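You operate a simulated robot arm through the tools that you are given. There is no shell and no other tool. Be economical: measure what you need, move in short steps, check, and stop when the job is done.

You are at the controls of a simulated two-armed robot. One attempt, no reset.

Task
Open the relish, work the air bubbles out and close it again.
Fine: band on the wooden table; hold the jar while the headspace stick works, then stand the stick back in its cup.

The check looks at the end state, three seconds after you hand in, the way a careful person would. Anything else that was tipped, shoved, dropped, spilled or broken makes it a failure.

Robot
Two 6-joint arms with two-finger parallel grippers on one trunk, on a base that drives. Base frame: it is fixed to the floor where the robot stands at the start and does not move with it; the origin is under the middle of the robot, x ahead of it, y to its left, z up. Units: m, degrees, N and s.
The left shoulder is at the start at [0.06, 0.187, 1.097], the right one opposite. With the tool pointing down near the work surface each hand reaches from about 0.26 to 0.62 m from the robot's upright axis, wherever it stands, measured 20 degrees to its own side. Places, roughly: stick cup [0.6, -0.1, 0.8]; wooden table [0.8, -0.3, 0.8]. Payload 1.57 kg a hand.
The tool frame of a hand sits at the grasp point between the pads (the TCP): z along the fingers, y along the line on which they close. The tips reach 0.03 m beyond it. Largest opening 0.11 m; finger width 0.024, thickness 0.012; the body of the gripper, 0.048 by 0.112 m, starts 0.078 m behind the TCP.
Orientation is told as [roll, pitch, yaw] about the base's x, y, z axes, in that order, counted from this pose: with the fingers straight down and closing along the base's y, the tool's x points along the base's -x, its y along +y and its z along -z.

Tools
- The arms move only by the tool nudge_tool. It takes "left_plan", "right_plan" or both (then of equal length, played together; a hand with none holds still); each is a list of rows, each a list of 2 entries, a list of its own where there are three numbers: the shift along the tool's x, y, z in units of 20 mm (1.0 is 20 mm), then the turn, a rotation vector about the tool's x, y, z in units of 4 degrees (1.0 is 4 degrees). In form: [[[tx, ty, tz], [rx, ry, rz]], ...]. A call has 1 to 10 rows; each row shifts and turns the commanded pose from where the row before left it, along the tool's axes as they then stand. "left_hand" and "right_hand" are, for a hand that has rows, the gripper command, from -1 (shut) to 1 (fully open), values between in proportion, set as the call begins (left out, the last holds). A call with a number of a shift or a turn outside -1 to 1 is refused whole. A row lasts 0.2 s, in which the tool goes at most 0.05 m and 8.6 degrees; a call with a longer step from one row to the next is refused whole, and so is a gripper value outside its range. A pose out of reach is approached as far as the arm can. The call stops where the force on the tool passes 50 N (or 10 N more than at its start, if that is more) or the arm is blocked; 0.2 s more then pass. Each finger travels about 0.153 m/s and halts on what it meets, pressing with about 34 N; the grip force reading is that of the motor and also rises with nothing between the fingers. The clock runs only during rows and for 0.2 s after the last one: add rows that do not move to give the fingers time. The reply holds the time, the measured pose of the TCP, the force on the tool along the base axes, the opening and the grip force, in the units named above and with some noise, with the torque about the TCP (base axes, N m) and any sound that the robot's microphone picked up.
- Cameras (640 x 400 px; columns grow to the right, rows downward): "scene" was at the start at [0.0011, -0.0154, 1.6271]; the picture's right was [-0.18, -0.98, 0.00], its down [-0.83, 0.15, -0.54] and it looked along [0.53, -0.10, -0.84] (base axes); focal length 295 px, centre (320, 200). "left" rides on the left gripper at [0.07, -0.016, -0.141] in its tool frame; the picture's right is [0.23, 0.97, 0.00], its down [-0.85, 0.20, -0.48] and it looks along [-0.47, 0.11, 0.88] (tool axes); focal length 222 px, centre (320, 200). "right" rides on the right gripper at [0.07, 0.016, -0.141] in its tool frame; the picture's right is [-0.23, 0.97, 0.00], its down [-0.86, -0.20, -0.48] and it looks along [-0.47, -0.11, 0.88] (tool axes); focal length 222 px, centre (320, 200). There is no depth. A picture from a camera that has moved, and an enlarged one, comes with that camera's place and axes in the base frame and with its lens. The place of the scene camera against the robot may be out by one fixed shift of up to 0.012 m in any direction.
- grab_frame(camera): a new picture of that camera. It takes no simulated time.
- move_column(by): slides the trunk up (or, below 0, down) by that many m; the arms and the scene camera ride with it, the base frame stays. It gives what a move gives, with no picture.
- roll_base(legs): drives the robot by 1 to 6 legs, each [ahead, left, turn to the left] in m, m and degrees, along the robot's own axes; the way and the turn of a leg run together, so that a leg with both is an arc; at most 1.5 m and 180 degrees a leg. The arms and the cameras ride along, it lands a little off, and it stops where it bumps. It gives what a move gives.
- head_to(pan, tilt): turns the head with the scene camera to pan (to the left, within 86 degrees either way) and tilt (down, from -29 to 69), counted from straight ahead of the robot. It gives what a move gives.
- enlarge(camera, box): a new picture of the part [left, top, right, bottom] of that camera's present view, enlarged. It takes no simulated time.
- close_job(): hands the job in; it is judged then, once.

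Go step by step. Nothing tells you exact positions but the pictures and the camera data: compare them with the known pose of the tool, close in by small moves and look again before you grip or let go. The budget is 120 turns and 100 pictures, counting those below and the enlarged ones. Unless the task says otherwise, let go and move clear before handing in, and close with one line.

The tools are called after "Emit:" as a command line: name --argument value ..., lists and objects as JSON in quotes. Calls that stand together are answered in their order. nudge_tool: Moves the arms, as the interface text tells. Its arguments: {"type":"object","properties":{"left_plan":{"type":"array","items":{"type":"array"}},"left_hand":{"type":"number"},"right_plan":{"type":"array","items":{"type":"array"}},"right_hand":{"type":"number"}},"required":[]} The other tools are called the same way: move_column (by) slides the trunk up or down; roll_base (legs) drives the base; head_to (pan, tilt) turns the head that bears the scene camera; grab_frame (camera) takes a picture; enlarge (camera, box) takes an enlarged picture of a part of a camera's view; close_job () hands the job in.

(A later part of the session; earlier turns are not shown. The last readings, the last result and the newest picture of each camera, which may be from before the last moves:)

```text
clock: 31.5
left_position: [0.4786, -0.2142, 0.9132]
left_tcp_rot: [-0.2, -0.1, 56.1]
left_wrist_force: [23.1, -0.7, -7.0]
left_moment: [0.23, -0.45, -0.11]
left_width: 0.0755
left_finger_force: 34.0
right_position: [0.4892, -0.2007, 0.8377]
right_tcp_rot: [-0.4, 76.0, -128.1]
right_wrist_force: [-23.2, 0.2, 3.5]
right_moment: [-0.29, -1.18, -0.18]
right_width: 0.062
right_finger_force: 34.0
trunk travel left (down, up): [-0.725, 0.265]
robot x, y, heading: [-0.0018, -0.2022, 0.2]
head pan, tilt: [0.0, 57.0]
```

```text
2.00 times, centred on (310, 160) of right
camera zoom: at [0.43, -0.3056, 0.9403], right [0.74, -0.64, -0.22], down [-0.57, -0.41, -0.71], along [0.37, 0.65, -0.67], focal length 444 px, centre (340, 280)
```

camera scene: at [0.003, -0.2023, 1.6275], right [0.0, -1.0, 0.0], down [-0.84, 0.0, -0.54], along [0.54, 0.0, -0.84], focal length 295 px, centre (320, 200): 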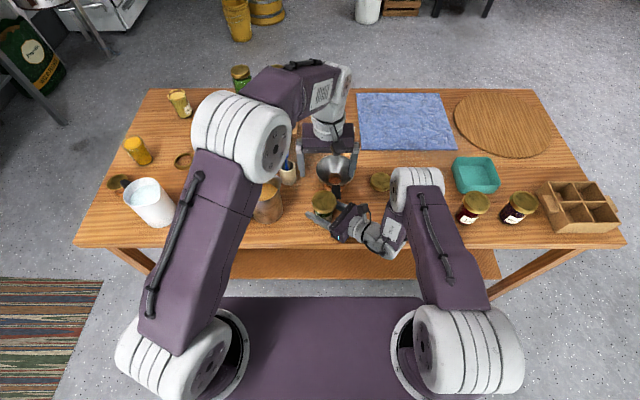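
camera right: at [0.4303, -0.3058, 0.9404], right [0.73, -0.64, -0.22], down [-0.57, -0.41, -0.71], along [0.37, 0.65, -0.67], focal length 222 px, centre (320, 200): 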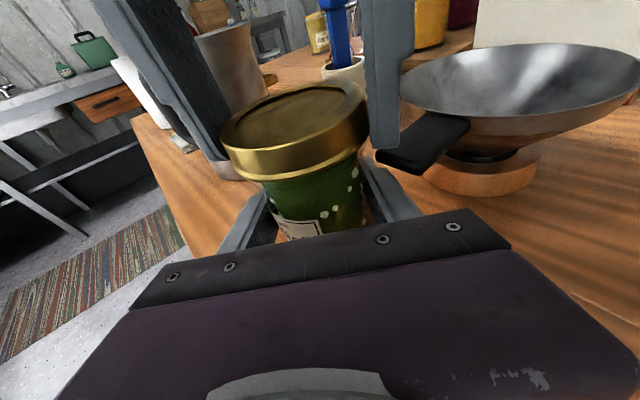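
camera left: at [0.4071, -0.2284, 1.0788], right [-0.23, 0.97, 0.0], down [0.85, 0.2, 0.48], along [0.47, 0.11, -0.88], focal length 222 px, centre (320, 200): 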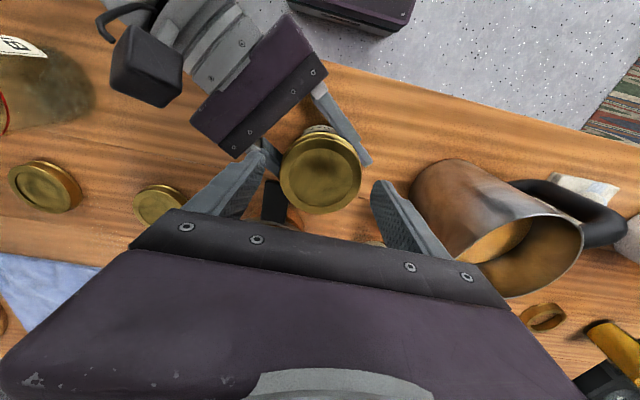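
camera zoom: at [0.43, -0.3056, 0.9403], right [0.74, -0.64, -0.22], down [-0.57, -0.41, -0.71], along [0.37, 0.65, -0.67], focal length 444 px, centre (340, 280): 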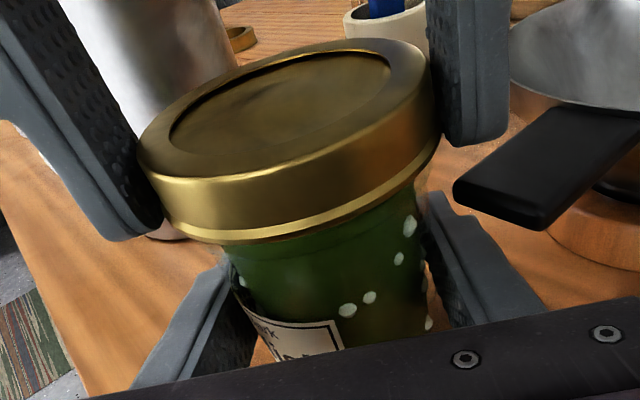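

Now the lateral load is +x. I'll compensate slightly and carry on turning.

Emit:
nudge_tool --left_plan '[[[-0.035, -0.05, 0], [0, 0, 0]], [[0, 0, 0], [0, 0, -1]], [[0, 0, 0], [0, 0, -1]], [[0, 0, 0], [0, 0, -1]], [[0, 0, 0], [0, 0, -1]], [[0, 0, 0], [0, 0, -1]]]'

Emit:
nudge_tool --left_plan '[[[0, 0, 0], [0, 0, -1]], [[0, 0, 0], [0, 0, -1]], [[0, 0, 0], [0, 0, -1]], [[0, 0, 0], [0, 0, -1]], [[0, 0, 0], [0, 0, -1]], [[0, 0, 0], [0, 0, -1]]]'

Emit:
enlarge --camera "right" --box '[190, 60, 430, 260]'

```text
clock: 32.9
left_position: [0.4811, -0.215, 0.912]
left_tcp_rot: [-0.4, 0.1, 76.1]
left_wrist_force: [16.8, -16.7, 7.1]
left_moment: [-0.6, -0.14, -0.16]
left_width: 0.0757
left_finger_force: 33.8
right_position: [0.4894, -0.1998, 0.8379]
right_tcp_rot: [-0.2, 75.9, -127.9]
right_wrist_force: [-16.8, 18.1, -7.4]
right_moment: [-0.56, -1.2, -0.23]
right_width: 0.062
right_finger_force: 33.9
trunk travel left (down, up): [-0.725, 0.265]
robot x, y, heading: [-0.0037, -0.2006, 0.4]
head pan, tilt: [0.0, 57.0]
```

```text
clock: 34.3
left_position: [0.482, -0.2137, 0.9132]
left_tcp_rot: [-0.7, 0.4, 100.1]
left_wrist_force: [31.8, -9.4, 2.5]
left_moment: [-0.48, -0.84, -0.2]
left_width: 0.0754
left_finger_force: 33.8
right_position: [0.4887, -0.2005, 0.8385]
right_tcp_rot: [-0.4, 76.0, -128.1]
right_wrist_force: [-31.7, 9.7, -2.6]
right_moment: [-0.18, -1.62, -0.35]
right_width: 0.0624
right_finger_force: 33.8
trunk travel left (down, up): [-0.725, 0.265]
robot x, y, heading: [-0.002, -0.1978, 0.1]
head pan, tilt: [0.0, 57.0]
```

```text
2.00 times, centred on (310, 160) of right
camera zoom: at [0.4298, -0.3056, 0.9405], right [0.74, -0.64, -0.22], down [-0.57, -0.41, -0.71], along [0.36, 0.65, -0.66], focal length 444 px, centre (340, 280)
```

zoom: 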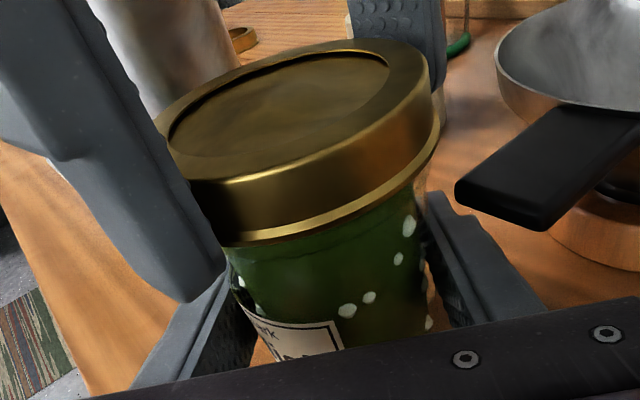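

About 100° is done with low thread torque. I'll open the left hand, rise above the lid, turn back, and regrip recentred.

Emit:
nudge_tool --left_plan '[[[0, 0, 0], [0, 0, 0]], [[0, 0, 0], [0, 0, 0]], [[0, 0, -0.7], [0, 0, 0]], [[0, 0, -0.7], [0, 0, 0]], [[0, 0, 0], [0, 0, 1]], [[0, 0, 0], [0, 0, 1]], [[0, 0, 0], [0, 0, 1]], [[0, 0, 0], [0, 0, 1]], [[0, 0, 0], [0, 0, 1]], [[0, 0, 0], [0, 0, 1]]]' --left_hand 0.64

Emit:
nudge_tool --left_plan '[[[0, 0, 0], [0, 0, 1]], [[0, 0, 0], [0, 0, 1]], [[0, 0, 0], [0, 0, 1]], [[0, 0, 0], [0, 0, 1]], [[0, 0, 0], [0, 0, 1]], [[0, 0, 0], [0, 0, 1]], [[0, 0, 0], [0, 0, 1]], [[0, 0, 0], [0, 0, 1]], [[0, 0, 0], [0, 0, 1]], [[0, 0, 0], [0, 0, 1]]]'

Emit:
nudge_tool --left_plan '[[[0, 0, 0], [0, 0, 1]], [[0, 0, 0], [0, 0, 1]], [[0, 0, 0], [0, 0, 1]], [[0, 0, 0], [0, 0, 1]], [[0, 0, 0], [0, 0, 1]], [[0, 0, 0], [0, 0, 1]], [[0, 0, 0], [0, 0, 1]], [[0, 0, 0], [0, 0, 1]], [[0, 0, 0], [0, 0, 1]]]'

Emit:
enlarge --camera "left" --box '[200, 80, 440, 230]'

Emit:
enlarge --camera "right" --box '[190, 60, 430, 260]'

```text
clock: 36.5
left_position: [0.4786, -0.2134, 0.9414]
left_tcp_rot: [0.0, -0.1, 76.0]
left_wrist_force: [0.4, -0.1, 0.4]
left_moment: [0.0, 0.01, 0.0]
left_width: 0.0901
left_finger_force: 0.1
right_position: [0.4911, -0.2008, 0.8383]
right_tcp_rot: [-0.1, 76.0, -128.0]
right_wrist_force: [-0.2, 0.0, -2.9]
right_moment: [0.0, -0.03, -0.01]
right_width: 0.0622
right_finger_force: 34.2
trunk travel left (down, up): [-0.725, 0.265]
robot x, y, heading: [-0.0021, -0.2011, 0.1]
head pan, tilt: [0.0, 57.0]
```

```text
clock: 38.7
left_position: [0.4782, -0.2123, 0.9407]
left_tcp_rot: [-0.1, -0.1, 36.1]
left_wrist_force: [-0.3, 0.0, -0.4]
left_moment: [0.0, 0.02, -0.01]
left_width: 0.09
left_finger_force: 0.1
right_position: [0.4903, -0.2011, 0.8386]
right_tcp_rot: [-0.1, 76.0, -128.0]
right_wrist_force: [0.2, -0.2, -4.3]
right_moment: [0.06, -0.04, -0.01]
right_width: 0.0619
right_finger_force: 33.9
trunk travel left (down, up): [-0.725, 0.265]
robot x, y, heading: [0.0001, -0.1998, -0.1]
head pan, tilt: [0.0, 57.0]
```

```text
clock: 40.7
left_position: [0.4783, -0.2137, 0.9395]
left_tcp_rot: [0.0, -0.2, 0.0]
left_wrist_force: [0.0, 0.2, 0.2]
left_moment: [-0.03, 0.01, 0.0]
left_width: 0.0903
left_finger_force: 0.0
right_position: [0.4923, -0.2013, 0.8379]
right_tcp_rot: [-0.1, 76.1, -127.9]
right_wrist_force: [0.2, 0.2, -4.2]
right_moment: [0.07, 0.0, -0.02]
right_width: 0.0621
right_finger_force: 33.8
trunk travel left (down, up): [-0.725, 0.265]
robot x, y, heading: [0.0012, -0.1981, 0.3]
head pan, tilt: [0.0, 57.0]
```

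```text
2.67 times, centred on (320, 155) of left
camera zoom: at [0.4084, -0.2289, 1.0815], right [-0.23, 0.97, 0.0], down [0.85, 0.2, 0.48], along [0.47, 0.11, -0.88], focal length 592 px, centre (320, 320)
```

zoom: 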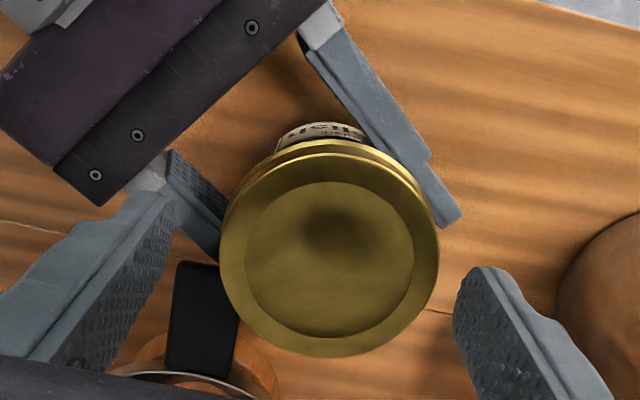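

```text
2.00 times, centred on (310, 160) of right
camera zoom: at [0.4306, -0.306, 0.9407], right [0.73, -0.64, -0.22], down [-0.57, -0.41, -0.71], along [0.37, 0.65, -0.66], focal length 444 px, centre (340, 280)
```

zoom: 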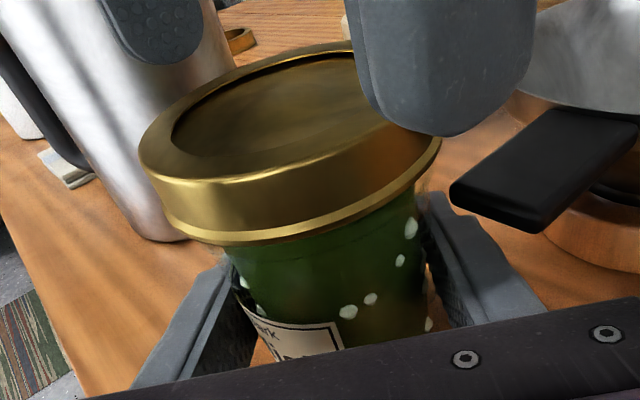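

The lid's centre is about 4 mm to +y of the hand. I'll recentre, descend, regrip and turn again.

Emit:
nudge_tool --left_plan '[[[-0.05, 0.18, 0], [0, 0, 0]], [[0, 0, 0.68], [0, 0, 0]], [[0, 0, 0.68], [0, 0, 0]], [[0, 0, 0], [0, 0, 0]]]'

Emit:
nudge_tool --left_plan '[[[0, 0, 0], [0, 0, 0]], [[0, 0, 0], [0, 0, 0]], [[0, 0, 0], [0, 0, 0]], [[0, 0, 0], [0, 0, -1]], [[0, 0, 0], [0, 0, -1]], [[0, 0, 0], [0, 0, -1]], [[0, 0, 0], [0, 0, -1]], [[0, 0, 0], [0, 0, -1]], [[0, 0, 0], [0, 0, -1]], [[0, 0, 0], [0, 0, -1]]]' --left_hand -1

Emit:
enlarge --camera "right" --box '[190, 60, 430, 260]'

```text
clock: 41.7
left_position: [0.4782, -0.2083, 0.9114]
left_tcp_rot: [0.0, -0.1, 0.1]
left_wrist_force: [-0.5, -0.6, -0.2]
left_moment: [0.01, 0.02, -0.01]
left_width: 0.0903
left_finger_force: 0.0
right_position: [0.4906, -0.2003, 0.8388]
right_tcp_rot: [-0.1, 76.0, -128.0]
right_wrist_force: [0.4, 0.0, -4.4]
right_moment: [0.04, -0.05, 0.04]
right_width: 0.0621
right_finger_force: 34.2
trunk travel left (down, up): [-0.725, 0.265]
robot x, y, heading: [0.002, -0.2006, 0.2]
head pan, tilt: [0.0, 57.0]
```

```text
clock: 43.9
left_position: [0.4804, -0.2091, 0.9139]
left_tcp_rot: [-0.1, -0.1, 28.2]
left_wrist_force: [-1.3, -14.5, -2.5]
left_moment: [-0.82, 0.37, -0.06]
left_width: 0.0753
left_finger_force: 34.1
right_position: [0.4889, -0.2014, 0.8381]
right_tcp_rot: [-0.1, 76.1, -128.0]
right_wrist_force: [1.3, 13.6, -0.7]
right_moment: [-0.17, -0.33, -0.11]
right_width: 0.0619
right_finger_force: 34.1
trunk travel left (down, up): [-0.725, 0.265]
robot x, y, heading: [-0.0, -0.2005, 0.2]
head pan, tilt: [0.0, 57.0]
```

```text
2.00 times, centred on (310, 160) of right
camera zoom: at [0.4304, -0.3058, 0.9407], right [0.73, -0.64, -0.22], down [-0.57, -0.41, -0.71], along [0.37, 0.65, -0.66], focal length 444 px, centre (340, 280)
```

zoom: 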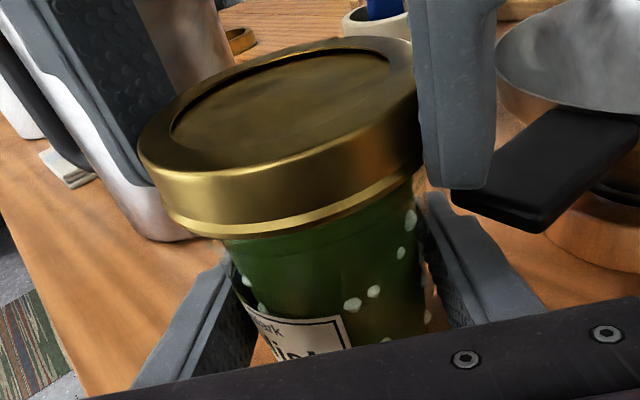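

I'll continue the turn to about 100°.

Emit:
nudge_tool --left_plan '[[[0, 0, 0], [0, 0, -1]], [[0, 0, 0], [0, 0, -1]], [[0, 0, 0], [0, 0, -1]], [[0, 0, 0], [0, 0, -1]], [[0, 0, 0], [0, 0, -1]], [[0, 0, 0], [0, 0, -1]], [[0, 0, 0], [0, 0, -1]], [[0, 0, 0], [0, 0, -1]]]'

Emit:
nudge_tool --left_plan '[[[0, 0, 0], [0, 0, -1]], [[0, 0, 0], [0, 0, -1]], [[0, 0, 0], [0, 0, -1]], [[0, 0, 0], [0, 0, -1]], [[0, 0, 0], [0, 0, -1]], [[0, 0, 0], [0, 0, -1]], [[0, 0, 0], [0, 0, -1]], [[0, 0, 0], [0, 0, -1]], [[0, 0, 0], [0, 0, -1]], [[0, 0, 0], [0, 0, -1]]]'

Emit:
enlarge --camera "right" --box '[190, 60, 430, 260]'

```text
clock: 45.7
left_position: [0.4806, -0.2111, 0.9135]
left_tcp_rot: [-0.2, 0.0, 60.2]
left_wrist_force: [17.9, -12.4, -2.3]
left_moment: [-0.72, -0.01, -0.07]
left_width: 0.0755
left_finger_force: 34.0
right_position: [0.4901, -0.2007, 0.8379]
right_tcp_rot: [-0.3, 75.9, -128.1]
right_wrist_force: [-19.1, 11.7, -1.6]
right_moment: [-0.24, -1.38, -0.2]
right_width: 0.0614
right_finger_force: 33.7
trunk travel left (down, up): [-0.725, 0.265]
robot x, y, heading: [0.0026, -0.1966, 0.0]
head pan, tilt: [0.0, 57.0]
```

```text
clock: 47.9
left_position: [0.4816, -0.2112, 0.9136]
left_tcp_rot: [-0.6, 0.3, 100.1]
left_wrist_force: [30.9, -5.0, -1.4]
left_moment: [-0.32, -0.94, -0.12]
left_width: 0.0753
left_finger_force: 33.6
right_position: [0.4887, -0.2011, 0.838]
right_tcp_rot: [-0.4, 75.9, -128.0]
right_wrist_force: [-31.3, 5.7, -2.9]
right_moment: [-0.07, -1.49, -0.23]
right_width: 0.0618
right_finger_force: 33.9
trunk travel left (down, up): [-0.725, 0.265]
robot x, y, heading: [-0.0003, -0.1979, 0.0]
head pan, tilt: [0.0, 57.0]
```

```text
2.00 times, centred on (310, 160) of right
camera zoom: at [0.43, -0.3056, 0.9403], right [0.74, -0.64, -0.22], down [-0.57, -0.41, -0.71], along [0.36, 0.65, -0.67], focal length 444 px, centre (340, 280)
```

zoom: 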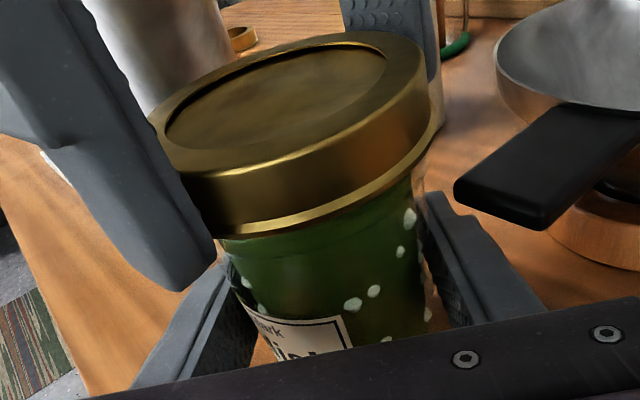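

The lid has risen visibly on the jar. I'll try a tiny lift to see whether the threads are still engaged.

Emit:
nudge_tool --left_plan '[[[0, 0, -0.08], [0, 0, 0]], [[0, 0, 0], [0, 0, 0]]]'

```text
clock: 48.5
left_position: [0.4817, -0.2111, 0.9169]
left_tcp_rot: [-0.5, 0.3, 100.1]
left_wrist_force: [31.0, -3.4, -3.9]
left_moment: [-0.14, -0.86, -0.1]
left_width: 0.0758
left_finger_force: 33.8
right_position: [0.4891, -0.1998, 0.8391]
right_tcp_rot: [-0.1, 76.0, -127.9]
right_wrist_force: [-29.6, 3.5, 0.5]
right_moment: [-0.1, -1.49, -0.22]
right_width: 0.0624
right_finger_force: 34.2
trunk travel left (down, up): [-0.725, 0.265]
robot x, y, heading: [-0.0006, -0.1996, 0.1]
head pan, tilt: [0.0, 57.0]
```

There's almost no vertical resistance so far, so I'll lift a bit more and look.

Emit:
nudge_tool --left_plan '[[[0, 0, -0.1], [0, 0, 0]], [[0, 0, 0], [0, 0, 0]]]'

Emit:
enlarge --camera "right" --box '[190, 60, 430, 260]'

```text
clock: 49.1
left_position: [0.4811, -0.2112, 0.9169]
left_tcp_rot: [-0.4, 0.2, 100.2]
left_wrist_force: [27.8, -2.5, -9.3]
left_moment: [-0.14, -0.79, -0.12]
left_width: 0.0753
left_finger_force: 33.8
right_position: [0.4904, -0.1996, 0.8383]
right_tcp_rot: [0.0, 76.0, -127.8]
right_wrist_force: [-28.9, 3.0, 6.0]
right_moment: [-0.18, -1.36, -0.22]
right_width: 0.0624
right_finger_force: 34.8
trunk travel left (down, up): [-0.725, 0.265]
robot x, y, heading: [0.0026, -0.1995, 0.4]
head pan, tilt: [0.0, 57.0]
```

```text
2.00 times, centred on (310, 160) of right
camera zoom: at [0.4305, -0.3058, 0.941], right [0.74, -0.64, -0.22], down [-0.57, -0.41, -0.71], along [0.37, 0.65, -0.66], focal length 444 px, centre (340, 280)
```

zoom: 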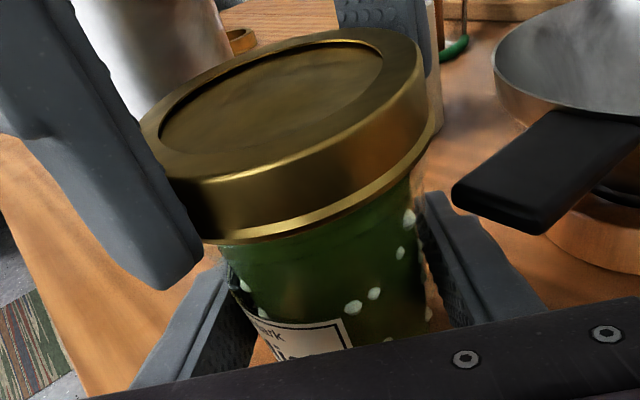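

It's still engaged, so one more stroke is needed. I'll lower back, release, rise, rotate back and recentre by about (1.5, 1.3) mm to cut the side load.

Emit:
nudge_tool --left_plan '[[[0, 0, 0.18], [0, 0, 0]], [[0, 0, 0], [0, 0, 0]]]'

Emit:
nudge_tool --left_plan '[[[0, 0, 0], [0, 0, 0]], [[0, 0, 0], [0, 0, 0]], [[0, 0, -0.7], [0, 0, 0]], [[0, 0, -0.7], [0, 0, 0]], [[0, 0, 0], [0, 0, 1]], [[0, 0, 0], [0, 0, 1]], [[0, 0, 0], [0, 0, 1]], [[0, 0, 0], [0, 0, 1]], [[0, 0, 0], [0, 0, 1]], [[0, 0, 0], [0, 0, 1]]]' --left_hand 0.64

Emit:
nudge_tool --left_plan '[[[0, 0, 0], [0, 0, 1]], [[0, 0, 0], [0, 0, 1]], [[0, 0, 0], [0, 0, 1]], [[0, 0, 0], [0, 0, 1]], [[0, 0, 0], [0, 0, 1]], [[0, 0, 0], [0, 0, 1]], [[0, 0, 0], [0, 0, 1]], [[0, 0, 0], [0, 0, 1]], [[0, 0, 0], [0, 0, 1]], [[0, 0, 0], [0, 0, 1]]]'

Emit:
nudge_tool --left_plan '[[[0, 0, 0], [0, 0, 1]], [[0, 0, 0], [0, 0, 1]], [[0, 0, 0], [0, 0, 1]], [[0, 0, 0], [0, 0, 1]], [[0, 0, 0], [0, 0, 1]], [[0, 0, 0], [0, 0, 1]], [[0, 0, 0], [0, 0, 1]], [[0, 0, 0], [0, 0, 1]], [[0, 0, 0], [0, 0, 1]], [[-0.075, 0.065, 0], [0, 0, 0]]]'

Emit:
enlarge --camera "left" --box '[200, 80, 440, 230]'

```text
clock: 49.7
left_position: [0.4812, -0.2102, 0.9135]
left_tcp_rot: [-0.4, 0.3, 100.2]
left_wrist_force: [18.0, -10.1, 12.9]
left_moment: [0.02, -0.64, -0.06]
left_width: 0.0754
left_finger_force: 34.1
right_position: [0.4895, -0.2007, 0.8366]
right_tcp_rot: [-0.4, 75.8, -128.1]
right_wrist_force: [-18.0, 10.2, -13.6]
right_moment: [-0.67, -0.74, -0.16]
right_width: 0.0621
right_finger_force: 33.8
trunk travel left (down, up): [-0.725, 0.265]
robot x, y, heading: [0.0014, -0.1958, -0.2]
head pan, tilt: [0.0, 57.0]
```

```text
clock: 51.9
left_position: [0.4795, -0.2097, 0.9407]
left_tcp_rot: [-0.1, -0.2, 76.0]
left_wrist_force: [0.1, -0.5, 0.1]
left_moment: [-0.03, 0.01, 0.02]
left_width: 0.0905
left_finger_force: 0.1
right_position: [0.49, -0.2007, 0.8382]
right_tcp_rot: [-0.1, 76.0, -128.0]
right_wrist_force: [-0.8, 0.0, -4.0]
right_moment: [0.0, -0.03, 0.0]
right_width: 0.0616
right_finger_force: 33.5
trunk travel left (down, up): [-0.725, 0.265]
robot x, y, heading: [-0.001, -0.2004, 0.2]
head pan, tilt: [0.0, 57.0]
```

```text
clock: 54.1
left_position: [0.4798, -0.2101, 0.9403]
left_tcp_rot: [0.0, -0.2, 36.0]
left_wrist_force: [0.4, -0.1, -0.5]
left_moment: [-0.01, 0.01, 0.02]
left_width: 0.0903
left_finger_force: 0.0
right_position: [0.4897, -0.2012, 0.8387]
right_tcp_rot: [-0.1, 75.9, -127.9]
right_wrist_force: [0.8, 0.3, -3.6]
right_moment: [0.06, -0.04, -0.03]
right_width: 0.0618
right_finger_force: 34.0
trunk travel left (down, up): [-0.725, 0.265]
robot x, y, heading: [-0.0024, -0.1975, 0.2]
head pan, tilt: [0.0, 57.0]
```

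```text
clock: 56.3
left_position: [0.4812, -0.2088, 0.9412]
left_tcp_rot: [0.0, -0.2, 0.1]
left_wrist_force: [0.1, -0.5, 0.7]
left_moment: [-0.03, 0.02, 0.04]
left_width: 0.0902
left_finger_force: 0.1
right_position: [0.4905, -0.2016, 0.8389]
right_tcp_rot: [0.0, 75.9, -128.0]
right_wrist_force: [1.0, 0.1, -3.6]
right_moment: [0.04, 0.0, -0.03]
right_width: 0.0617
right_finger_force: 33.6
trunk travel left (down, up): [-0.725, 0.265]
robot x, y, heading: [-0.0007, -0.2039, 0.1]
head pan, tilt: [0.0, 57.0]
```

```text
2.67 times, centred on (320, 155) of left
camera zoom: at [0.4112, -0.2238, 1.0824], right [-0.23, 0.97, 0.0], down [0.85, 0.2, 0.48], along [0.47, 0.11, -0.88], focal length 592 px, centre (320, 320)
```

zoom: 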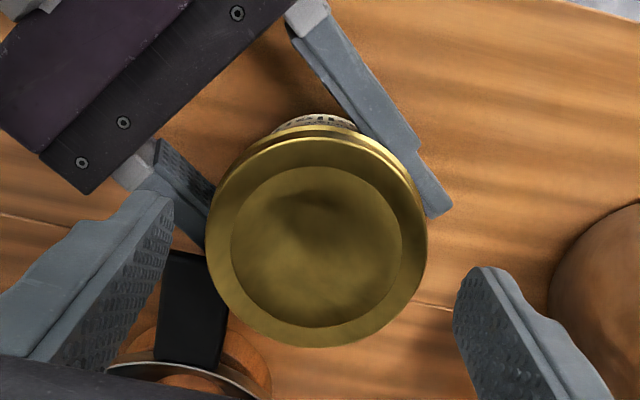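

It's well aligned now. I'll lower, grip and turn again.

Emit:
nudge_tool --left_plan '[[[0, 0, 0.66], [0, 0, 0]], [[0, 0, 0.66], [0, 0, 0]], [[0, 0, 0], [0, 0, 0]]]'

Emit:
nudge_tool --left_plan '[[[0, 0, 0], [0, 0, 0]], [[0, 0, 0], [0, 0, 0]], [[0, 0, 0], [0, 0, 0]], [[0, 0, 0], [0, 0, -1]], [[0, 0, 0], [0, 0, -1]], [[0, 0, 0], [0, 0, -1]], [[0, 0, 0], [0, 0, -1]], [[0, 0, 0], [0, 0, -1]], [[0, 0, 0], [0, 0, -1]], [[0, 0, 0], [0, 0, -1]]]' --left_hand -1

Emit:
nudge_tool --left_plan '[[[0, 0, 0], [0, 0, -1]], [[0, 0, 0], [0, 0, -1]], [[0, 0, 0], [0, 0, -1]], [[0, 0, 0], [0, 0, -1]], [[0, 0, 0], [0, 0, -1]], [[0, 0, 0], [0, 0, -1]], [[0, 0, 0], [0, 0, -1]], [[0, 0, 0], [0, 0, -1]]]'

Emit:
nudge_tool --left_plan '[[[0, 0, 0], [0, 0, -1]], [[0, 0, 0], [0, 0, -1]], [[0, 0, 0], [0, 0, -1]], [[0, 0, 0], [0, 0, -1]], [[0, 0, 0], [0, 0, -1]], [[0, 0, 0], [0, 0, -1]], [[0, 0, 0], [0, 0, -1]], [[0, 0, 0], [0, 0, -1]], [[0, 0, 0], [0, 0, -1]], [[0, 0, 0], [0, 0, -1]]]'

Emit:
enlarge --camera "right" --box '[190, 60, 430, 260]'

```text
clock: 57.1
left_position: [0.4817, -0.2078, 0.9144]
left_tcp_rot: [0.0, -0.1, 0.1]
left_wrist_force: [-0.3, 1.5, -0.4]
left_moment: [-0.03, 0.01, 0.0]
left_width: 0.09
left_finger_force: 0.1
right_position: [0.4902, -0.201, 0.8378]
right_tcp_rot: [-0.1, 76.0, -128.0]
right_wrist_force: [-0.4, 0.2, -3.5]
right_moment: [0.03, -0.04, -0.01]
right_width: 0.0616
right_finger_force: 33.5
trunk travel left (down, up): [-0.725, 0.265]
robot x, y, heading: [-0.0001, -0.1997, 0.1]
head pan, tilt: [0.0, 57.0]
```

```text
clock: 59.3
left_position: [0.4831, -0.2078, 0.9144]
left_tcp_rot: [-0.1, -0.1, 28.2]
left_wrist_force: [8.4, -5.8, -2.2]
left_moment: [-0.45, -0.57, -0.01]
left_width: 0.075
left_finger_force: 33.5
right_position: [0.4902, -0.2014, 0.8387]
right_tcp_rot: [-0.2, 75.9, -128.1]
right_wrist_force: [-8.9, 5.1, -2.5]
right_moment: [0.0, -0.05, -0.09]
right_width: 0.0613
right_finger_force: 34.1
trunk travel left (down, up): [-0.725, 0.265]
robot x, y, heading: [0.0011, -0.2032, 0.2]
head pan, tilt: [0.0, 57.0]
```

```text
clock: 61.1
left_position: [0.4821, -0.2088, 0.9152]
left_tcp_rot: [-0.3, -0.1, 60.3]
left_wrist_force: [19.3, -1.7, 0.5]
left_moment: [-0.16, -0.91, -0.05]
left_width: 0.0755
left_finger_force: 34.2
right_position: [0.4898, -0.2009, 0.8385]
right_tcp_rot: [-0.1, 76.0, -128.0]
right_wrist_force: [-20.1, 1.9, -4.7]
right_moment: [0.01, -0.65, -0.13]
right_width: 0.0613
right_finger_force: 33.2
trunk travel left (down, up): [-0.725, 0.265]
robot x, y, heading: [-0.0012, -0.1991, -0.2]
head pan, tilt: [0.0, 57.0]
```

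```text
clock: 63.3
left_position: [0.4815, -0.2095, 0.9141]
left_tcp_rot: [-0.1, 0.1, 100.1]
left_wrist_force: [0.2, -0.3, -0.2]
left_moment: [-0.04, -0.02, 0.0]
left_width: 0.0754
left_finger_force: 34.0
right_position: [0.4903, -0.2015, 0.8396]
right_tcp_rot: [0.0, 76.0, -127.9]
right_wrist_force: [1.5, -0.6, 0.2]
right_moment: [-0.12, 0.08, 0.04]
right_width: 0.0609
right_finger_force: 33.9
trunk travel left (down, up): [-0.725, 0.265]
robot x, y, heading: [-0.001, -0.1974, 0.1]
head pan, tilt: [0.0, 57.0]
```

```text
2.00 times, centred on (310, 160) of right
camera zoom: at [0.4306, -0.3061, 0.941], right [0.73, -0.64, -0.22], down [-0.57, -0.41, -0.71], along [0.37, 0.65, -0.66], focal length 444 px, centre (340, 280)
```

zoom: 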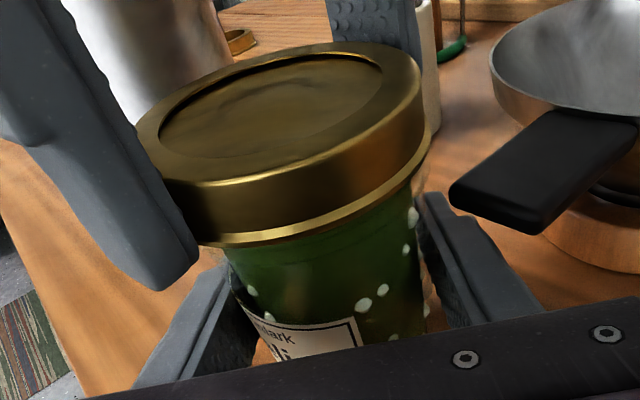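

All loads vanished, so the band has come free. I'll lift it straight up and check.

Emit:
nudge_tool --left_plan '[[[0, 0, -0.5], [0, 0, 0]], [[0, 0, -0.5], [0, 0, 0]], [[0, 0, -1], [0, 0, 0]], [[0, 0, -1], [0, 0, 0]]]'

Emit:
grab_frame --camera "right"

Emit:
enlarge --camera "scene" --box '[160, 80, 400, 230]'

```text
clock: 64.3
left_position: [0.48, -0.2092, 0.9746]
left_tcp_rot: [-0.1, 0.0, 100.1]
left_wrist_force: [0.8, -0.6, 0.2]
left_moment: [0.0, -0.02, 0.0]
left_width: 0.0755
left_finger_force: 34.2
right_position: [0.4885, -0.2002, 0.8392]
right_tcp_rot: [0.0, 75.9, -127.8]
right_wrist_force: [1.0, -1.4, 3.1]
right_moment: [-0.15, 0.13, 0.03]
right_width: 0.0612
right_finger_force: 34.1
trunk travel left (down, up): [-0.725, 0.265]
robot x, y, heading: [0.0028, -0.1976, 0.0]
head pan, tilt: [0.0, 57.0]
```

```text
54 pictures are left
camera right: at [0.4301, -0.306, 0.941], right [0.73, -0.64, -0.22], down [-0.57, -0.41, -0.71], along [0.37, 0.65, -0.66], focal length 222 px, centre (320, 200)
```

right: 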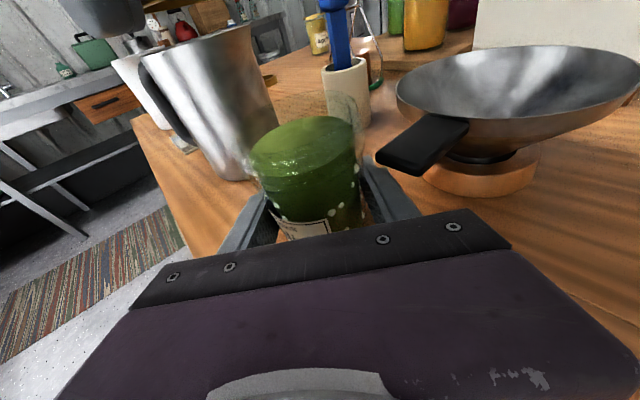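

```text
2.67 times, centred on (280, 155) of scene
camera zoom: at [0.0025, -0.2018, 1.6275], right [0.0, -1.0, 0.0], down [-0.84, 0.0, -0.54], along [0.54, 0.0, -0.84], focal length 788 px, centre (427, 320)
```

zoom: 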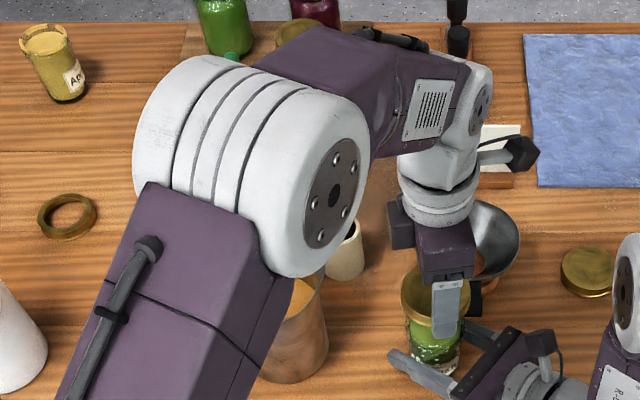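

The relish is open. I'll carry the band up and over the mug to a bare patch of the table near (0.56, 0.06).

Emit:
nudge_tool --left_plan '[[[0, 0, -1], [0, 0, 0]], [[0, 0, -1], [0, 0, 0]], [[0, 0, -0.8], [0, 0, 0]], [[-0.965, -0.483, 0], [0, 0, 0]], [[-0.965, -0.483, 0], [0, 0, 0]], [[-0.965, -0.483, 0], [0, 0, 0]], [[-0.965, -0.483, 0], [0, 0, 0]], [[-0.965, -0.483, 0], [0, 0, 0]], [[-0.965, -0.483, 0], [0, 0, 0]], [[-0.965, -0.483, 0], [0, 0, 0]]]'

Emit:
nudge_tool --left_plan '[[[-0.965, -0.483, 0], [0, 0, 0]], [[-0.965, -0.483, 0], [0, 0, 0]], [[-0.965, -0.483, 0], [0, 0, 0]], [[-0.965, -0.483, 0], [0, 0, 0]], [[-0.965, -0.483, 0], [0, 0, 0]], [[-0.965, -0.483, 0], [0, 0, 0]]]'

Emit:
grab_frame --camera "left"

Emit:
grab_frame --camera "scene"

```text
clock: 66.5
left_position: [0.523, -0.0629, 1.0292]
left_tcp_rot: [-0.2, 0.0, 100.1]
left_wrist_force: [-0.3, 0.6, -0.2]
left_moment: [0.01, 0.01, 0.04]
left_width: 0.0752
left_finger_force: 33.7
right_position: [0.4883, -0.2006, 0.8376]
right_tcp_rot: [0.1, 76.0, -127.9]
right_wrist_force: [-0.4, 0.2, 1.9]
right_moment: [-0.09, 0.14, -0.03]
right_width: 0.0614
right_finger_force: 34.0
trunk travel left (down, up): [-0.725, 0.265]
robot x, y, heading: [-0.0007, -0.1991, -0.0]
head pan, tilt: [0.0, 57.0]
```

```text
clock: 67.9
left_position: [0.5617, 0.0615, 1.0323]
left_tcp_rot: [-0.2, -0.2, 100.1]
left_wrist_force: [-0.2, 1.0, -0.7]
left_moment: [0.0, 0.0, -0.03]
left_width: 0.0753
left_finger_force: 34.0
right_position: [0.4892, -0.2021, 0.8391]
right_tcp_rot: [0.2, 76.0, -127.8]
right_wrist_force: [0.8, 0.7, 1.4]
right_moment: [-0.02, 0.14, -0.01]
right_width: 0.061
right_finger_force: 34.3
trunk travel left (down, up): [-0.725, 0.265]
robot x, y, heading: [-0.0002, -0.1987, 0.4]
head pan, tilt: [0.0, 57.0]
```

```text
52 pictures are left
camera left: at [0.5885, -0.0028, 1.1733], right [-0.92, -0.39, 0.0], down [-0.35, 0.81, 0.48], along [-0.19, 0.44, -0.88], focal length 222 px, centre (320, 200)
```

left: 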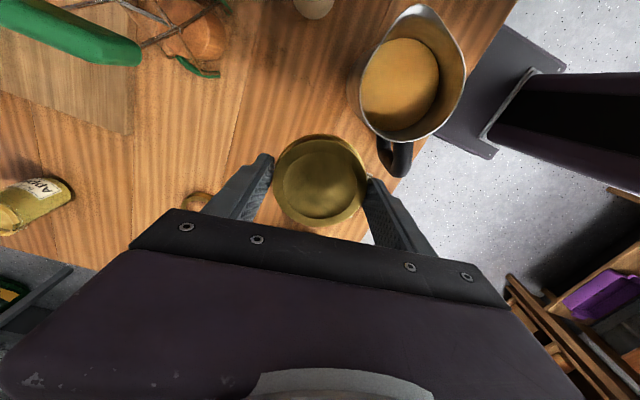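

```text
51 pictures are left
camera scene: at [0.0026, -0.2012, 1.6275], right [0.0, -1.0, 0.0], down [-0.84, 0.0, -0.54], along [0.54, 0.0, -0.84], focal length 295 px, centre (320, 200)
```

scene: 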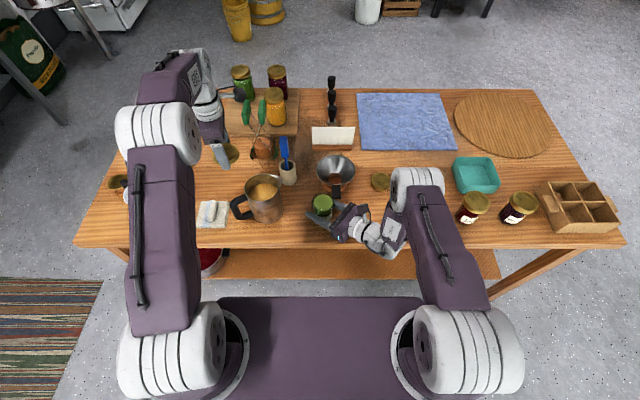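

The spot below is bare wood, clear of the mug handle. I'll descend to just above the table.

Emit:
nudge_tool --left_plan '[[[0, 0, 1], [0, 0, 0]], [[0, 0, 1], [0, 0, 0]], [[0, 0, 1], [0, 0, 0]], [[0, 0, 1], [0, 0, 0]], [[0, 0, 1], [0, 0, 0]], [[0, 0, 1], [0, 0, 0]], [[0, 0, 1], [0, 0, 0]], [[0, 0, 1], [0, 0, 0]]]'

Emit:
nudge_tool --left_plan '[[[0, 0, 0.35], [0, 0, 0]], [[0, 0, 0.2], [0, 0, 0]], [[0, 0, 0], [0, 0, 0]]]'

Emit:
grab_frame --camera "left"

```text
clock: 69.7
left_position: [0.561, 0.0617, 0.8722]
left_tcp_rot: [-0.1, 0.0, 100.1]
left_wrist_force: [0.2, 0.1, 0.3]
left_moment: [0.0, -0.01, 0.01]
left_width: 0.0754
left_finger_force: 34.0
right_position: [0.4906, -0.2012, 0.8388]
right_tcp_rot: [-0.1, 75.9, -128.0]
right_wrist_force: [0.0, 0.6, 0.2]
right_moment: [-0.05, 0.15, -0.01]
right_width: 0.0613
right_finger_force: 34.2
trunk travel left (down, up): [-0.725, 0.265]
robot x, y, heading: [-0.0037, -0.2002, 0.1]
head pan, tilt: [0.0, 57.0]
```

```text
clock: 70.5
left_position: [0.5623, 0.0606, 0.8613]
left_tcp_rot: [-0.1, 0.0, 100.2]
left_wrist_force: [0.9, -0.3, -0.6]
left_moment: [-0.01, 0.0, 0.02]
left_width: 0.0751
left_finger_force: 34.4
right_position: [0.4903, -0.1999, 0.8382]
right_tcp_rot: [0.0, 76.0, -127.9]
right_wrist_force: [-0.8, 0.4, 1.1]
right_moment: [-0.08, 0.14, -0.03]
right_width: 0.0609
right_finger_force: 34.4
trunk travel left (down, up): [-0.725, 0.265]
robot x, y, heading: [-0.0022, -0.2005, 0.1]
head pan, tilt: [0.0, 57.0]
```

```text
50 pictures are left
camera left: at [0.5889, -0.0034, 1.002], right [-0.92, -0.39, 0.0], down [-0.35, 0.81, 0.48], along [-0.19, 0.44, -0.88], focal length 222 px, centre (320, 200)
```

left: 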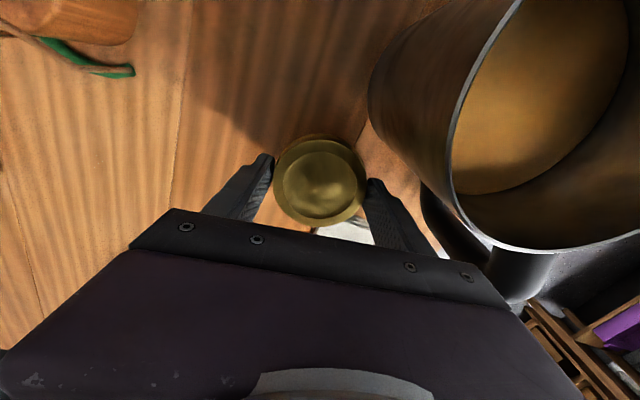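

I'll nudge slightly away from the mug handle and cloth, then feel for the table in small steps.

Emit:
nudge_tool --left_plan '[[[0.33, -0.45, 0], [0, 0, 0]], [[0, 0, 0.25], [0, 0, 0]], [[0, 0, 0.15], [0, 0, 0]], [[0, 0, 0], [0, 0, 0]]]'

Emit:
nudge_tool --left_plan '[[[0, 0, 0.15], [0, 0, 0]], [[0, 0, 0.1], [0, 0, 0]], [[0, 0, 0], [0, 0, 0]]]'

```text
clock: 71.5
left_position: [0.5717, 0.0559, 0.8528]
left_tcp_rot: [-0.2, 0.1, 100.1]
left_wrist_force: [-0.5, 0.1, -1.7]
left_moment: [-0.02, 0.0, 0.0]
left_width: 0.0754
left_finger_force: 34.0
right_position: [0.4909, -0.201, 0.8394]
right_tcp_rot: [-0.1, 76.0, -127.9]
right_wrist_force: [-0.4, 0.1, 1.4]
right_moment: [-0.08, 0.14, -0.01]
right_width: 0.0613
right_finger_force: 34.1
trunk travel left (down, up): [-0.725, 0.265]
robot x, y, heading: [-0.0018, -0.1982, 0.0]
head pan, tilt: [0.0, 57.0]
```

```text
clock: 72.3
left_position: [0.5729, 0.0555, 0.8466]
left_tcp_rot: [-0.1, 0.0, 100.1]
left_wrist_force: [0.1, 0.0, -0.4]
left_moment: [0.01, -0.02, 0.02]
left_width: 0.0754
left_finger_force: 34.4
right_position: [0.4894, -0.1992, 0.8376]
right_tcp_rot: [-0.1, 76.0, -128.0]
right_wrist_force: [-0.3, 0.7, 2.4]
right_moment: [-0.12, 0.17, 0.02]
right_width: 0.0611
right_finger_force: 34.0
trunk travel left (down, up): [-0.725, 0.265]
robot x, y, heading: [-0.0013, -0.1981, -0.0]
head pan, tilt: [0.0, 57.0]
```

Emit:
nudge_tool --left_plan '[[[0, 0, 0.1], [0, 0, 0]], [[0, 0, 0.1], [0, 0, 0]], [[0, 0, 0], [0, 0, 0]]]'

Emit:
nudge_tool --left_plan '[[[0, 0, 0.1], [0, 0, 0]], [[0, 0, 0.1], [0, 0, 0]], [[0, 0, 0], [0, 0, 0]]]'

```text
clock: 73.1
left_position: [0.5707, 0.0567, 0.8426]
left_tcp_rot: [-0.1, 0.0, 100.1]
left_wrist_force: [-0.3, 0.0, -0.6]
left_moment: [0.01, 0.01, 0.02]
left_width: 0.0753
left_finger_force: 33.7
right_position: [0.4903, -0.2002, 0.838]
right_tcp_rot: [-0.1, 76.1, -127.8]
right_wrist_force: [0.2, 0.2, 1.8]
right_moment: [-0.07, 0.13, -0.03]
right_width: 0.0611
right_finger_force: 34.0
trunk travel left (down, up): [-0.725, 0.265]
robot x, y, heading: [0.0001, -0.2011, 0.3]
head pan, tilt: [0.0, 57.0]
```

```text
clock: 73.9
left_position: [0.5714, 0.0562, 0.8392]
left_tcp_rot: [-0.2, 0.0, 100.1]
left_wrist_force: [0.0, -0.3, -0.4]
left_moment: [-0.01, 0.02, 0.01]
left_width: 0.0751
left_finger_force: 34.0
right_position: [0.4906, -0.2007, 0.8391]
right_tcp_rot: [0.0, 76.1, -127.9]
right_wrist_force: [0.3, -0.2, 1.3]
right_moment: [-0.06, 0.11, 0.01]
right_width: 0.061
right_finger_force: 34.0
trunk travel left (down, up): [-0.725, 0.265]
robot x, y, heading: [-0.0005, -0.2008, -0.2]
head pan, tilt: [0.0, 57.0]
```

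Not touching yet, so I'll keep stepping down gently.

Emit:
nudge_tool --left_plan '[[[0, 0, 0.1], [0, 0, 0]], [[0, 0, 0.1], [0, 0, 0]], [[0, 0, 0], [0, 0, 0]]]'

Emit:
nudge_tool --left_plan '[[[0, 0, 0.1], [0, 0, 0]], [[0, 0, 0.1], [0, 0, 0]], [[0, 0, 0], [0, 0, 0]]]'

```text
clock: 74.7
left_position: [0.5718, 0.0563, 0.8357]
left_tcp_rot: [-0.1, 0.0, 100.1]
left_wrist_force: [-0.2, 0.3, 0.4]
left_moment: [-0.01, 0.03, 0.0]
left_width: 0.0754
left_finger_force: 34.0
right_position: [0.4899, -0.2003, 0.8398]
right_tcp_rot: [0.1, 76.0, -127.9]
right_wrist_force: [1.2, 0.5, 1.7]
right_moment: [-0.11, 0.14, 0.02]
right_width: 0.0612
right_finger_force: 34.1
trunk travel left (down, up): [-0.725, 0.265]
robot x, y, heading: [-0.0014, -0.1993, -0.0]
head pan, tilt: [0.0, 57.0]
```

```text
clock: 75.5
left_position: [0.5726, 0.0567, 0.8317]
left_tcp_rot: [-0.1, 0.0, 100.1]
left_wrist_force: [0.4, 0.1, -0.2]
left_moment: [0.0, -0.01, 0.02]
left_width: 0.0753
left_finger_force: 34.6
right_position: [0.491, -0.2, 0.8381]
right_tcp_rot: [0.0, 76.1, -128.0]
right_wrist_force: [0.4, 0.0, 1.4]
right_moment: [-0.05, 0.12, 0.02]
right_width: 0.0612
right_finger_force: 33.8
trunk travel left (down, up): [-0.725, 0.265]
robot x, y, heading: [-0.0004, -0.2037, 0.3]
head pan, tilt: [0.0, 57.0]
```

Emit:
nudge_tool --left_plan '[[[0, 0, 0.1], [0, 0, 0]], [[0, 0, 0.1], [0, 0, 0]], [[0, 0, 0], [0, 0, 0]]]'

Emit:
grab_frame --camera "scene"

```text
clock: 76.3
left_position: [0.5708, 0.0562, 0.8302]
left_tcp_rot: [-0.6, 0.1, 100.0]
left_wrist_force: [4.7, 1.8, 24.7]
left_moment: [-0.21, 0.95, -0.03]
left_width: 0.0753
left_finger_force: 33.6
right_position: [0.4886, -0.2014, 0.8402]
right_tcp_rot: [0.1, 76.2, -127.8]
right_wrist_force: [-0.2, -0.6, -3.6]
right_moment: [0.02, -0.03, -0.02]
right_width: 0.0614
right_finger_force: 33.6
trunk travel left (down, up): [-0.725, 0.265]
robot x, y, heading: [0.0024, -0.1989, -0.0]
head pan, tilt: [0.0, 57.0]
```

```text
49 pictures are left
camera scene: at [0.0, -0.2033, 1.6278], right [0.0, -1.0, 0.0], down [-0.84, 0.0, -0.55], along [0.55, 0.0, -0.84], focal length 295 px, centre (320, 200)
```

scene: 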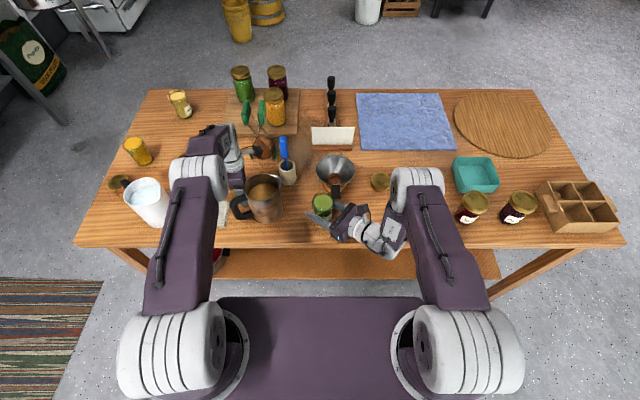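

There's contact at TCP z≈0.830, so the table is at about 0.80. I'll ease up 1.5 mm, release the band and rise.

Emit:
nudge_tool --left_plan '[[[0, 0, -0.08], [0, 0, 0]], [[0, 0, 0], [0, 0, 0]]]'

Emit:
nudge_tool --left_plan '[[[0, 0, 0], [0, 0, 0]], [[0, 0, 0], [0, 0, 0]], [[0, 0, -0.5], [0, 0, 0]], [[0, 0, -1], [0, 0, 0]], [[0, 0, -1], [0, 0, 0]], [[0, 0, -1], [0, 0, 0]], [[0, 0, -1], [0, 0, 0]], [[0, 0, -1], [0, 0, 0]], [[0, 0, -1], [0, 0, 0]]]' --left_hand 0.64

Emit:
grab_frame --camera "left"

```text
clock: 76.9
left_position: [0.571, 0.0558, 0.8299]
left_tcp_rot: [-0.3, 0.0, 100.1]
left_wrist_force: [6.7, 3.1, 22.0]
left_moment: [-0.19, 0.75, -0.03]
left_width: 0.0753
left_finger_force: 33.8
right_position: [0.4886, -0.2001, 0.8394]
right_tcp_rot: [0.2, 76.1, -127.9]
right_wrist_force: [0.6, 0.0, -3.7]
right_moment: [-0.03, 0.0, 0.03]
right_width: 0.0609
right_finger_force: 34.5
trunk travel left (down, up): [-0.725, 0.265]
robot x, y, heading: [0.0022, -0.1994, 0.2]
head pan, tilt: [0.0, 57.0]
```

```text
clock: 78.9
left_position: [0.5707, 0.0535, 0.9587]
left_tcp_rot: [-0.1, 0.0, 100.1]
left_wrist_force: [0.8, 0.7, -0.3]
left_moment: [-0.01, 0.03, -0.02]
left_width: 0.0901
left_finger_force: 0.1
right_position: [0.4886, -0.2013, 0.8382]
right_tcp_rot: [0.0, 76.0, -128.0]
right_wrist_force: [0.4, -0.9, 1.4]
right_moment: [-0.12, 0.14, 0.02]
right_width: 0.0611
right_finger_force: 33.9
trunk travel left (down, up): [-0.725, 0.265]
robot x, y, heading: [0.003, -0.1985, 0.2]
head pan, tilt: [0.0, 57.0]
```

```text
48 pictures are left
camera left: at [0.5986, -0.0106, 1.1004], right [-0.92, -0.39, 0.0], down [-0.35, 0.81, 0.48], along [-0.19, 0.44, -0.88], focal length 222 px, centre (320, 200)
```

left: 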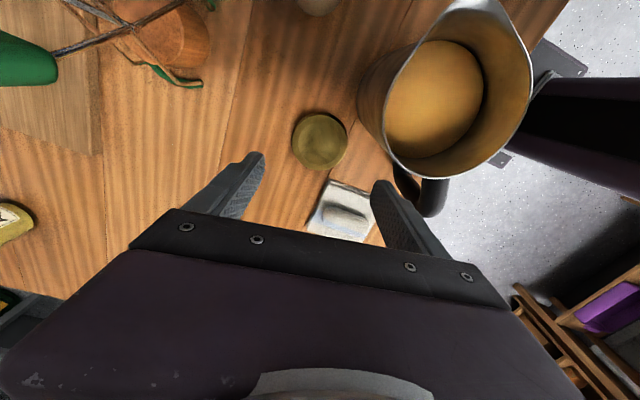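

The band rests on bare table. Next I'll locate the stick precisely.

Emit:
enlarge --camera "scene" --box '[240, 120, 360, 195]'

Emit:
enlarge --camera "right" --box '[240, 0, 440, 125]'

```text
5.33 times, centred on (300, 158) of scene
camera zoom: at [0.0026, -0.2019, 1.6274], right [0.0, -1.0, 0.0], down [-0.84, 0.0, -0.54], along [0.54, 0.0, -0.84], focal length 1575 px, centre (427, 427)
```

zoom: 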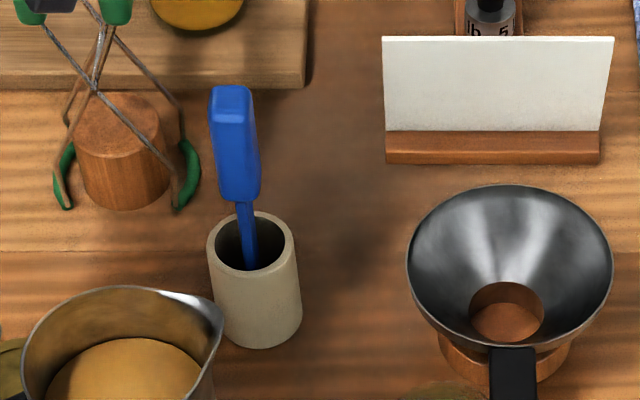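

```text
3.20 times, centred on (340, 62) of right
camera zoom: at [0.4302, -0.306, 0.9409], right [0.73, -0.64, -0.22], down [-0.57, -0.41, -0.71], along [0.37, 0.65, -0.66], focal length 711 px, centre (256, 640)
```

zoom: 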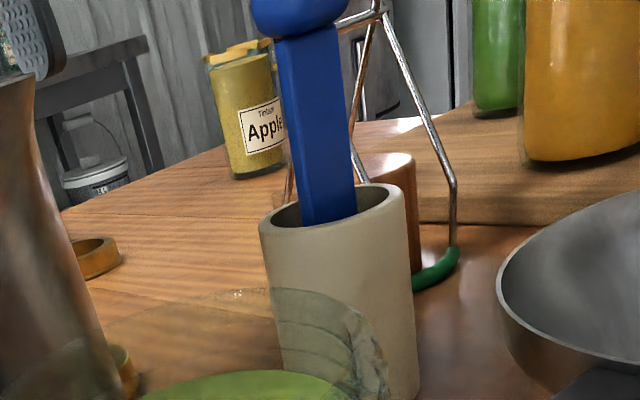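

The cup is at about (0.636, -0.092) with its rim near 0.87, and the handle rises to about 1.0. I'll raise the left hand and move it above the stick for a closer look.

Emit:
nudge_tool --left_plan '[[[0, 0, -1], [0, 0, 0]], [[0, 0, -1], [0, 0, 0]], [[0, 0, -1], [0, 0, 0]], [[0, 0, -1], [0, 0, 0]], [[0, 0, -1], [0, 0, 0]], [[0, 0, -1], [0, 0, 0]], [[0, 0, -1], [0, 0, 0]], [[0, 0, -1], [0, 0, 0]]]'

Emit:
nudge_tool --left_plan '[[[0.92, 0, 0], [0, 0, 0]], [[0.92, 0, 0], [0, 0, 0]], [[0.92, 0, 0], [0, 0, 0]], [[0.92, 0, 0], [0, 0, 0]], [[0.92, 0, 0], [0, 0, 0]], [[0.92, 0, 0], [0, 0, 0]], [[0.92, -0.1, 0], [0, 0, 0]], [[0.92, -0.1, 0], [0, 0, 0]]]'

Emit:
grab_frame --camera "left"

Emit:
enlarge --camera "scene" --box '[200, 80, 360, 200]'

```text
clock: 80.7
left_position: [0.5698, 0.0568, 1.1206]
left_tcp_rot: [-0.1, 0.0, 100.1]
left_wrist_force: [-1.3, -0.3, -0.6]
left_moment: [0.04, 0.02, 0.0]
left_width: 0.0901
left_finger_force: 0.0
right_position: [0.4909, -0.2, 0.839]
right_tcp_rot: [0.0, 76.0, -127.8]
right_wrist_force: [-0.3, -0.1, 1.4]
right_moment: [-0.08, 0.1, 0.03]
right_width: 0.0613
right_finger_force: 34.0
trunk travel left (down, up): [-0.725, 0.265]
robot x, y, heading: [0.0002, -0.1978, 0.1]
head pan, tilt: [0.0, 57.0]
```

```text
clock: 82.5
left_position: [0.5728, -0.0868, 1.1097]
left_tcp_rot: [-0.2, 0.0, 100.1]
left_wrist_force: [0.0, -0.6, 0.3]
left_moment: [0.03, -0.02, 0.0]
left_width: 0.0902
left_finger_force: 0.0
left hand out of reach, approached as far as the arm can: row 2, 5, 6, 7, 8
right_position: [0.4905, -0.2011, 0.8393]
right_tcp_rot: [-0.1, 76.0, -128.0]
right_wrist_force: [-0.3, -1.3, 0.6]
right_moment: [-0.06, 0.13, 0.03]
right_width: 0.0614
right_finger_force: 33.5
trunk travel left (down, up): [-0.725, 0.265]
robot x, y, heading: [0.0006, -0.2005, -0.0]
head pan, tilt: [0.0, 57.0]
```

```text
45 pictures are left
camera left: at [0.6005, -0.1515, 1.2515], right [-0.92, -0.39, 0.0], down [-0.35, 0.81, 0.48], along [-0.19, 0.44, -0.88], focal length 222 px, centre (320, 200)
```

left: 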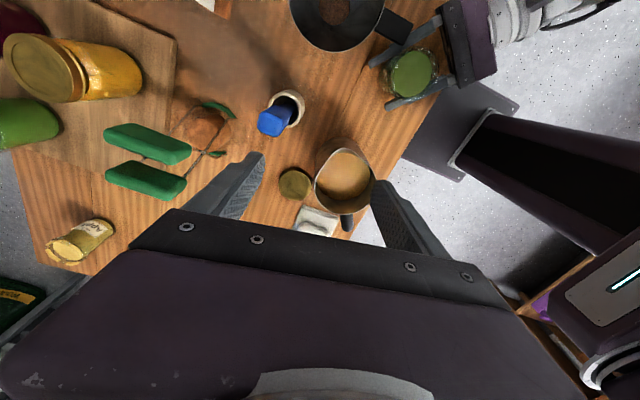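

```text
3.33 times, centred on (280, 140) of scene
camera zoom: at [0.0028, -0.2023, 1.6275], right [0.0, -1.0, 0.0], down [-0.84, 0.0, -0.54], along [0.54, 0.0, -0.84], focal length 985 px, centre (453, 400)
```

zoom: 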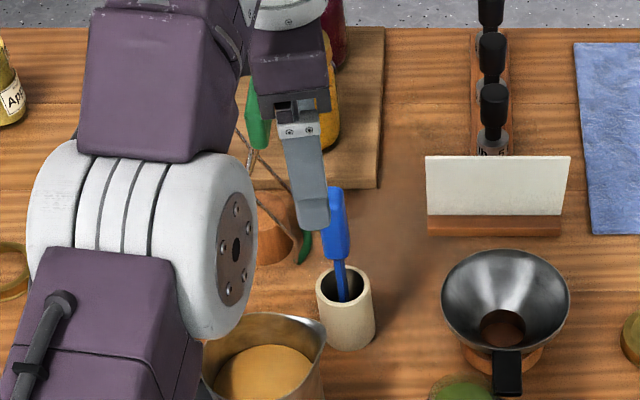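

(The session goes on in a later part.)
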